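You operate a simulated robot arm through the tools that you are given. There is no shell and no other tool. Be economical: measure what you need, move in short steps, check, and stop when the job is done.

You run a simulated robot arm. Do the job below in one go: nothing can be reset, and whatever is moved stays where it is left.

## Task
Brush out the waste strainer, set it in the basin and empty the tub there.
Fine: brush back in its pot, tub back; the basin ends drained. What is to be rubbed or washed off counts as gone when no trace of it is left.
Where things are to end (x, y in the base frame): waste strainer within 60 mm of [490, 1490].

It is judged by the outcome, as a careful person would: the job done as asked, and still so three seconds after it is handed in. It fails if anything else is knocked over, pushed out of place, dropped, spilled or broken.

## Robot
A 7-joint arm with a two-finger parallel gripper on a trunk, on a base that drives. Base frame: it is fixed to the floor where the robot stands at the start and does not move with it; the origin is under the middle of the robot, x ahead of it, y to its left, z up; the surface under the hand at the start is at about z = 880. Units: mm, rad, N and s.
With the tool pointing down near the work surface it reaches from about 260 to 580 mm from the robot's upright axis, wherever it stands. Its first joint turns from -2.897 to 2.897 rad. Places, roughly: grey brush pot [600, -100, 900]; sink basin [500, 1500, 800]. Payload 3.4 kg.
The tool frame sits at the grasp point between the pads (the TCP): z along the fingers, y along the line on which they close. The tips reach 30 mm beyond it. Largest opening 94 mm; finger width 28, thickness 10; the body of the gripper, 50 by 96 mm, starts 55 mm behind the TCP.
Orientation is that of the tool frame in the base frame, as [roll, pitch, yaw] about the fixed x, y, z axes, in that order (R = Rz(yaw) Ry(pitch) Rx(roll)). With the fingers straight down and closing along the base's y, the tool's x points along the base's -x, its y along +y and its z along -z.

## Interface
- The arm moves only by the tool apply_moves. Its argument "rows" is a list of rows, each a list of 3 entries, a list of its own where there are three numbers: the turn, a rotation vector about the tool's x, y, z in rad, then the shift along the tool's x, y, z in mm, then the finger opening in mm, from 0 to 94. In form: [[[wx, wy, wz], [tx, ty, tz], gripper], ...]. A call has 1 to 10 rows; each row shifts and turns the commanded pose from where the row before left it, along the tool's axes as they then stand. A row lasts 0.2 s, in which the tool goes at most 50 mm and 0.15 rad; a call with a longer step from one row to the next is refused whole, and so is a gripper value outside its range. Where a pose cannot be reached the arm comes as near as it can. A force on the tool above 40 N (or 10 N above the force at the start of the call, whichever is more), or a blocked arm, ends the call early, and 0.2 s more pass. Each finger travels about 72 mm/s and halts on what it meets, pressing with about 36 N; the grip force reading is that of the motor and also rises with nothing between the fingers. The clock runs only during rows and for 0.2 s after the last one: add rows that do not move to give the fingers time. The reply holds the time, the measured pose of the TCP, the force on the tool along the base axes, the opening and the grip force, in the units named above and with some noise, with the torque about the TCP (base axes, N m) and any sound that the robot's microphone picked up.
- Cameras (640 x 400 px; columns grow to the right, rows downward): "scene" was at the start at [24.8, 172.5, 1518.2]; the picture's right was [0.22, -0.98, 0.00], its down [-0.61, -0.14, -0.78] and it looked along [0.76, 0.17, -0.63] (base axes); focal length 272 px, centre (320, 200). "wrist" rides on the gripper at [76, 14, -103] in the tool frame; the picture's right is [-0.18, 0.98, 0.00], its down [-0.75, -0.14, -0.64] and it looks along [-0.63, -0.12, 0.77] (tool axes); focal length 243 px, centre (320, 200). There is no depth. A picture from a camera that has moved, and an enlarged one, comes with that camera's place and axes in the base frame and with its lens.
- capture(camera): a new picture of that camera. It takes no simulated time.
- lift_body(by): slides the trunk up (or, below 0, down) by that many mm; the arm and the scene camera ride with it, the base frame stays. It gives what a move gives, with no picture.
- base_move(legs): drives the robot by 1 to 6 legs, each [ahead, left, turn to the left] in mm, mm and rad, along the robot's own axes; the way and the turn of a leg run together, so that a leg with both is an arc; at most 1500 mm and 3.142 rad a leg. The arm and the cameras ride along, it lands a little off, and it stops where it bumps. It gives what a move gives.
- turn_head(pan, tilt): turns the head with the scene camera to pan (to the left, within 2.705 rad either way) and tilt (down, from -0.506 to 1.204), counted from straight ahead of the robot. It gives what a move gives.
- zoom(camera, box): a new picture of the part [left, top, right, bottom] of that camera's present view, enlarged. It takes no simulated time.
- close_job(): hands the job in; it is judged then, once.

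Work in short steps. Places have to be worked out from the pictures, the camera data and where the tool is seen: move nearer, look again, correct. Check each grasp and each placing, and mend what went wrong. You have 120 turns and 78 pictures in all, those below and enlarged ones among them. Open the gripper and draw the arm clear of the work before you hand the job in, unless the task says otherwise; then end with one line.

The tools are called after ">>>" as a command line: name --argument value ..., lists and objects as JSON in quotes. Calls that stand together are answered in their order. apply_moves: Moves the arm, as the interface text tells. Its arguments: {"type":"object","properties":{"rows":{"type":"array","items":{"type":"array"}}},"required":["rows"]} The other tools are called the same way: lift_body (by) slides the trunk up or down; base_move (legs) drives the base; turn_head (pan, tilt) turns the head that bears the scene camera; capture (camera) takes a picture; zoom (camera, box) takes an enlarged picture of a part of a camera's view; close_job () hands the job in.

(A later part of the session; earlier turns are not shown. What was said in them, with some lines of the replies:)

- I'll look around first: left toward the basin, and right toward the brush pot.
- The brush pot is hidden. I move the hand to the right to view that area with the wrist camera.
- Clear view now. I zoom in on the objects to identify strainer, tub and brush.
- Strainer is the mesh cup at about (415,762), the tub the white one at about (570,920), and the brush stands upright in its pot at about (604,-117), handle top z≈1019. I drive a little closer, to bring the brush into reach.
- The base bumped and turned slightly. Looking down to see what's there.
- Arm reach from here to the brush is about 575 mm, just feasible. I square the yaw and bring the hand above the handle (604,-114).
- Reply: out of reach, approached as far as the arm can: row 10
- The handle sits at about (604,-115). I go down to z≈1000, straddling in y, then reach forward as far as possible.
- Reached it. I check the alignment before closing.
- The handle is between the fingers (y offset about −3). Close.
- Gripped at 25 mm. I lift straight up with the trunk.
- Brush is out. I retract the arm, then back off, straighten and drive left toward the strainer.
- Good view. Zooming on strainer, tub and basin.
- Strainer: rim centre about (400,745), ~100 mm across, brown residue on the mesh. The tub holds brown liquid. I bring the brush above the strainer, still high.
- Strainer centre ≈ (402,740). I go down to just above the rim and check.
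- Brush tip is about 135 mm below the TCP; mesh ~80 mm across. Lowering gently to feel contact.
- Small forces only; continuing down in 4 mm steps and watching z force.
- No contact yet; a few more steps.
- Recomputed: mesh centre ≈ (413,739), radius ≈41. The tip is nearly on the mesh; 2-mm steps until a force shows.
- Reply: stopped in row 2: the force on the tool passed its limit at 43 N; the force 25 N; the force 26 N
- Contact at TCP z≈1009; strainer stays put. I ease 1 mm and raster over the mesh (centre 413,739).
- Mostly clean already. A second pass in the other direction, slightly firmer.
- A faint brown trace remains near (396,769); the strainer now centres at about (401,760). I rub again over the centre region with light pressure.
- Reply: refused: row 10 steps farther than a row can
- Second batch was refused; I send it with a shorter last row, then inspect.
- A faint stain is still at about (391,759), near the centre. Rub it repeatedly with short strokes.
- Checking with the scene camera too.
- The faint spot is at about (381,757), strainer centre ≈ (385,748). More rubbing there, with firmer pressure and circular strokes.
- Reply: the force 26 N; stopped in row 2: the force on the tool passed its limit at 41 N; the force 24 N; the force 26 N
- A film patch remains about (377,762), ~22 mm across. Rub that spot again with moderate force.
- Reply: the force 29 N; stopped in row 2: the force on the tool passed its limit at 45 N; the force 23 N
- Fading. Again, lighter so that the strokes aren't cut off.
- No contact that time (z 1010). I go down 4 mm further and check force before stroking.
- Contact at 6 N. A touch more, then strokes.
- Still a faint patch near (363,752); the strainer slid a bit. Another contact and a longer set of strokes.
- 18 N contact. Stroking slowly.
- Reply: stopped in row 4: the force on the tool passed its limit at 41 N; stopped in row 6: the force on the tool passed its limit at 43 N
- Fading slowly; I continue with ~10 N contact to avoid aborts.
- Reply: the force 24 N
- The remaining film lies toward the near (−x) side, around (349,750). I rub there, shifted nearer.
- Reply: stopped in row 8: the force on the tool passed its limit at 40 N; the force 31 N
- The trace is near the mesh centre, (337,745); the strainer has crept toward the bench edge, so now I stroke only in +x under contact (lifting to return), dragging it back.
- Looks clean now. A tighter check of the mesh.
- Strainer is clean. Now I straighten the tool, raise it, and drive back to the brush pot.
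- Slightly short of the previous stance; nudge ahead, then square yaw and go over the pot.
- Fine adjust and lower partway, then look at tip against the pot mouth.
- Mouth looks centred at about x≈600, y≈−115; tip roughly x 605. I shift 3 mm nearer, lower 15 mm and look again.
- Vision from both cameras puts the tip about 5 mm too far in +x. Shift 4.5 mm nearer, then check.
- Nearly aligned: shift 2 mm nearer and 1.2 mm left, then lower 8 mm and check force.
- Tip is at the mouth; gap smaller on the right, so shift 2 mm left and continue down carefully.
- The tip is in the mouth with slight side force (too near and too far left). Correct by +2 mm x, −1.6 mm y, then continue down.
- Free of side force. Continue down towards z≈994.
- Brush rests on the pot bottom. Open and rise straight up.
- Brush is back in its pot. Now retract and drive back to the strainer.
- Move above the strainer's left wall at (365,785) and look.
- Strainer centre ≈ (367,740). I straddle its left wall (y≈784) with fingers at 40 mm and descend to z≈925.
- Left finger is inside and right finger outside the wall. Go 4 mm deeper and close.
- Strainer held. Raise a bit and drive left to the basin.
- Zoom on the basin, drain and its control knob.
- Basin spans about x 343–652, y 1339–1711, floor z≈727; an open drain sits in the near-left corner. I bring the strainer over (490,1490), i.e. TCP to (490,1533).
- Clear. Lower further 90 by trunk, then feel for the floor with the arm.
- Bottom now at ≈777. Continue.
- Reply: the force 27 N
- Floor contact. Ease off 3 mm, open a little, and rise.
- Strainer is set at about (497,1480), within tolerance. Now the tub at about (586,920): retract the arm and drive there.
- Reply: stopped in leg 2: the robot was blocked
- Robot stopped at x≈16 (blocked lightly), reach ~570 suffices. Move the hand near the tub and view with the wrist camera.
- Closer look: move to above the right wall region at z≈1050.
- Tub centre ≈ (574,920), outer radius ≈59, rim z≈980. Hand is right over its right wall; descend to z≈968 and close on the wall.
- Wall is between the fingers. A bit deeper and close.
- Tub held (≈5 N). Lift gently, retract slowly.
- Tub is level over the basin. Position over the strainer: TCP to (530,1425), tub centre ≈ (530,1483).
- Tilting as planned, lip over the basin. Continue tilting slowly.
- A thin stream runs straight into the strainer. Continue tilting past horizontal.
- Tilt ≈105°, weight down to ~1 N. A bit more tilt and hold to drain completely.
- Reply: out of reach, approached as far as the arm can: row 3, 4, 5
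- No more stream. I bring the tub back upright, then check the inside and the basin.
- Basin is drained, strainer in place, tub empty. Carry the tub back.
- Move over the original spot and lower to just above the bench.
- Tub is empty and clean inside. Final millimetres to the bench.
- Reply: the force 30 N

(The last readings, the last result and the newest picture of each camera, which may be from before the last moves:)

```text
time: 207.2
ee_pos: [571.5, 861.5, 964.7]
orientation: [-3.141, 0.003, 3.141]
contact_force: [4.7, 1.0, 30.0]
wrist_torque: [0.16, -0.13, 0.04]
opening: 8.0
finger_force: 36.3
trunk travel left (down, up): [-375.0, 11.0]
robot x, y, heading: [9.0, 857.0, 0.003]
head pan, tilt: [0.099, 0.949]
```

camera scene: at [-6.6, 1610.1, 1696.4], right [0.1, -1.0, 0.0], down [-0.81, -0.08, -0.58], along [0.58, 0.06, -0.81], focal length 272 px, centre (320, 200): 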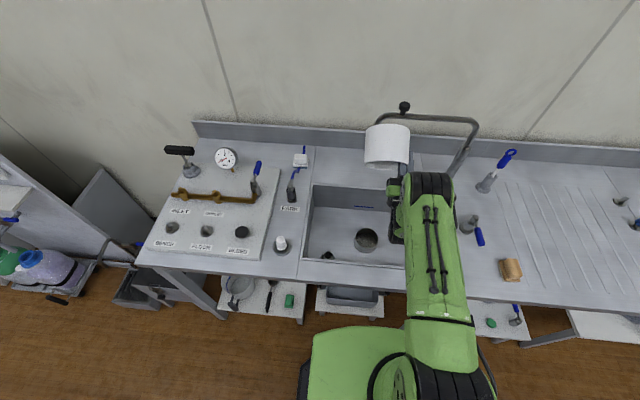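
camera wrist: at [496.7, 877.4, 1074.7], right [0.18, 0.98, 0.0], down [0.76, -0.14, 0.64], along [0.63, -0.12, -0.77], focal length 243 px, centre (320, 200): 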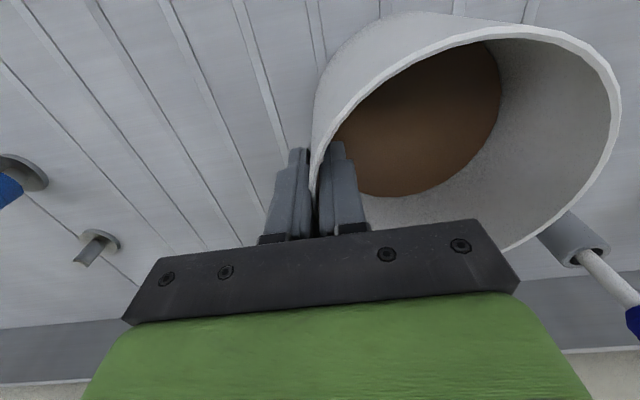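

On the bench. Ease up, release, and raise out.

>>> apply_moves --rows '[[[0, 0, 0], [0, 0, -2], 0], [[0, 0, 0], [0, 0, 0], 12], [[0, 0, 0], [0, 0, 0], 25], [[0, 0, 0], [0, 0, 0], 36], [[0, 0, 0], [0, 0, 0], 36], [[0, 0, 0], [0, 0, -30], 36], [[0, 0, 0], [0, 0, -35], 36], [[0, 0, 0], [0, 0, -30], 36], [[0, 0, 0], [20, 0, -20], 36]]'

>>> apply_moves --rows '[[[0, 0, 0], [40, -10, 0], 60], [[0, 0, 0], [40, -10, 0], 60], [[0, 0, 0], [40, -10, 0], 60], [[0, 0, 0], [40, -20, 0], 94], [[0, 0, 0], [0, 0, 0], 94]]'

>>> base_move --legs '[[-60, 0, 0]]'

>>> turn_head --pan 0.3 --tilt 0.8

>>> capture --camera "scene"

```text
time: 209.2
ee_pos: [552.0, 859.8, 1080.1]
orientation: [-3.14, -0.007, -3.141]
contact_force: [-0.8, 0.6, -0.1]
wrist_torque: [-0.01, 0.01, -0.05]
opening: 36.0
finger_force: 0.2
trunk travel left (down, up): [-375.0, 11.0]
robot x, y, heading: [9.6, 860.4, 0.001]
head pan, tilt: [0.099, 0.949]
```

```text
time: 210.4
ee_pos: [394.2, 811.0, 1079.0]
orientation: [-3.139, -0.007, -3.141]
contact_force: [0.3, 0.6, -0.4]
wrist_torque: [-0.02, 0.0, 0.0]
opening: 93.8
finger_force: 0.0
trunk travel left (down, up): [-375.0, 11.0]
robot x, y, heading: [9.7, 858.5, -0.006]
head pan, tilt: [0.099, 0.949]
```

```text
time: 211.4
ee_pos: [332.3, 809.8, 1080.0]
orientation: [-3.14, -0.006, -3.139]
contact_force: [-0.8, 0.0, 0.2]
wrist_torque: [0.05, -0.05, 0.04]
opening: 94.2
finger_force: 0.1
trunk travel left (down, up): [-375.0, 11.0]
robot x, y, heading: [-48.8, 856.6, 0.002]
head pan, tilt: [0.099, 0.949]
```

```text
time: 212.1
ee_pos: [334.4, 810.3, 1078.9]
orientation: [-3.141, -0.005, -3.139]
contact_force: [0.3, 0.1, 0.8]
wrist_torque: [0.03, -0.02, 0.0]
opening: 94.1
finger_force: 0.1
trunk travel left (down, up): [-375.0, 11.0]
robot x, y, heading: [-51.6, 858.9, -0.003]
head pan, tilt: [0.3, 0.799]
```

```text
6 pictures are left
camera scene: at [-30.9, 1034.3, 1707.9], right [0.3, -0.96, 0.0], down [-0.69, -0.21, -0.7], along [0.67, 0.21, -0.72], focal length 272 px, centre (320, 200)
```

scene: 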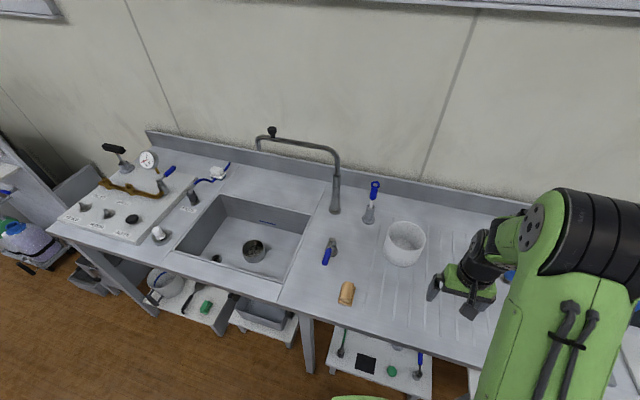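

Tub stands back in place. A last close check of the basin and strainer.

>>> zoom --camera "scene" --box '[190, 195, 310, 285]'

>>> zoom --camera "scene" --box '[300, 160, 500, 330]'

```text
4.44 times, centred on (250, 240) of scene
camera zoom: at [-30.9, 1034.3, 1707.9], right [0.3, -0.96, 0.0], down [-0.69, -0.21, -0.7], along [0.67, 0.21, -0.72], focal length 1210 px, centre (631, 22)
```

zoom: 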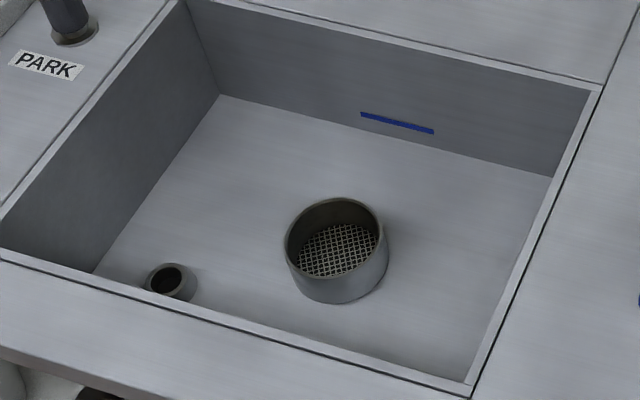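

```text
2.35 times, centred on (400, 245) of scene
camera zoom: at [-30.9, 1034.3, 1707.9], right [0.3, -0.96, 0.0], down [-0.69, -0.21, -0.7], along [0.67, 0.21, -0.72], focal length 641 px, centre (132, 94)
```

zoom: 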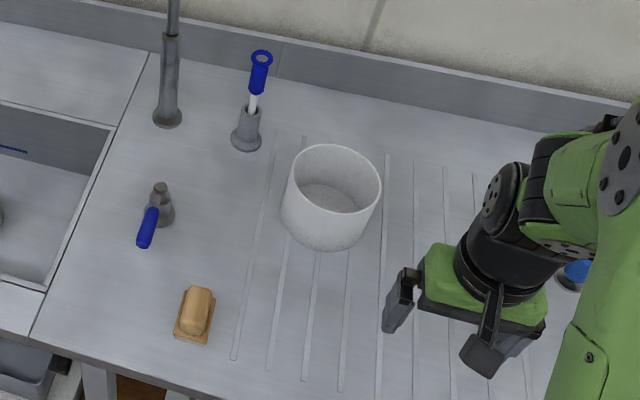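

Basin dry and clear, strainer clean and in place, tub and brush back, gripper open and clear. Handing in.

>>> close_job

```text
The job is handed in.
```

The waste strainer is brushed clean and set in the basin at about [497, 1480]. The tub was emptied through it and put back, the brush is back in its pot, and the basin has drained.
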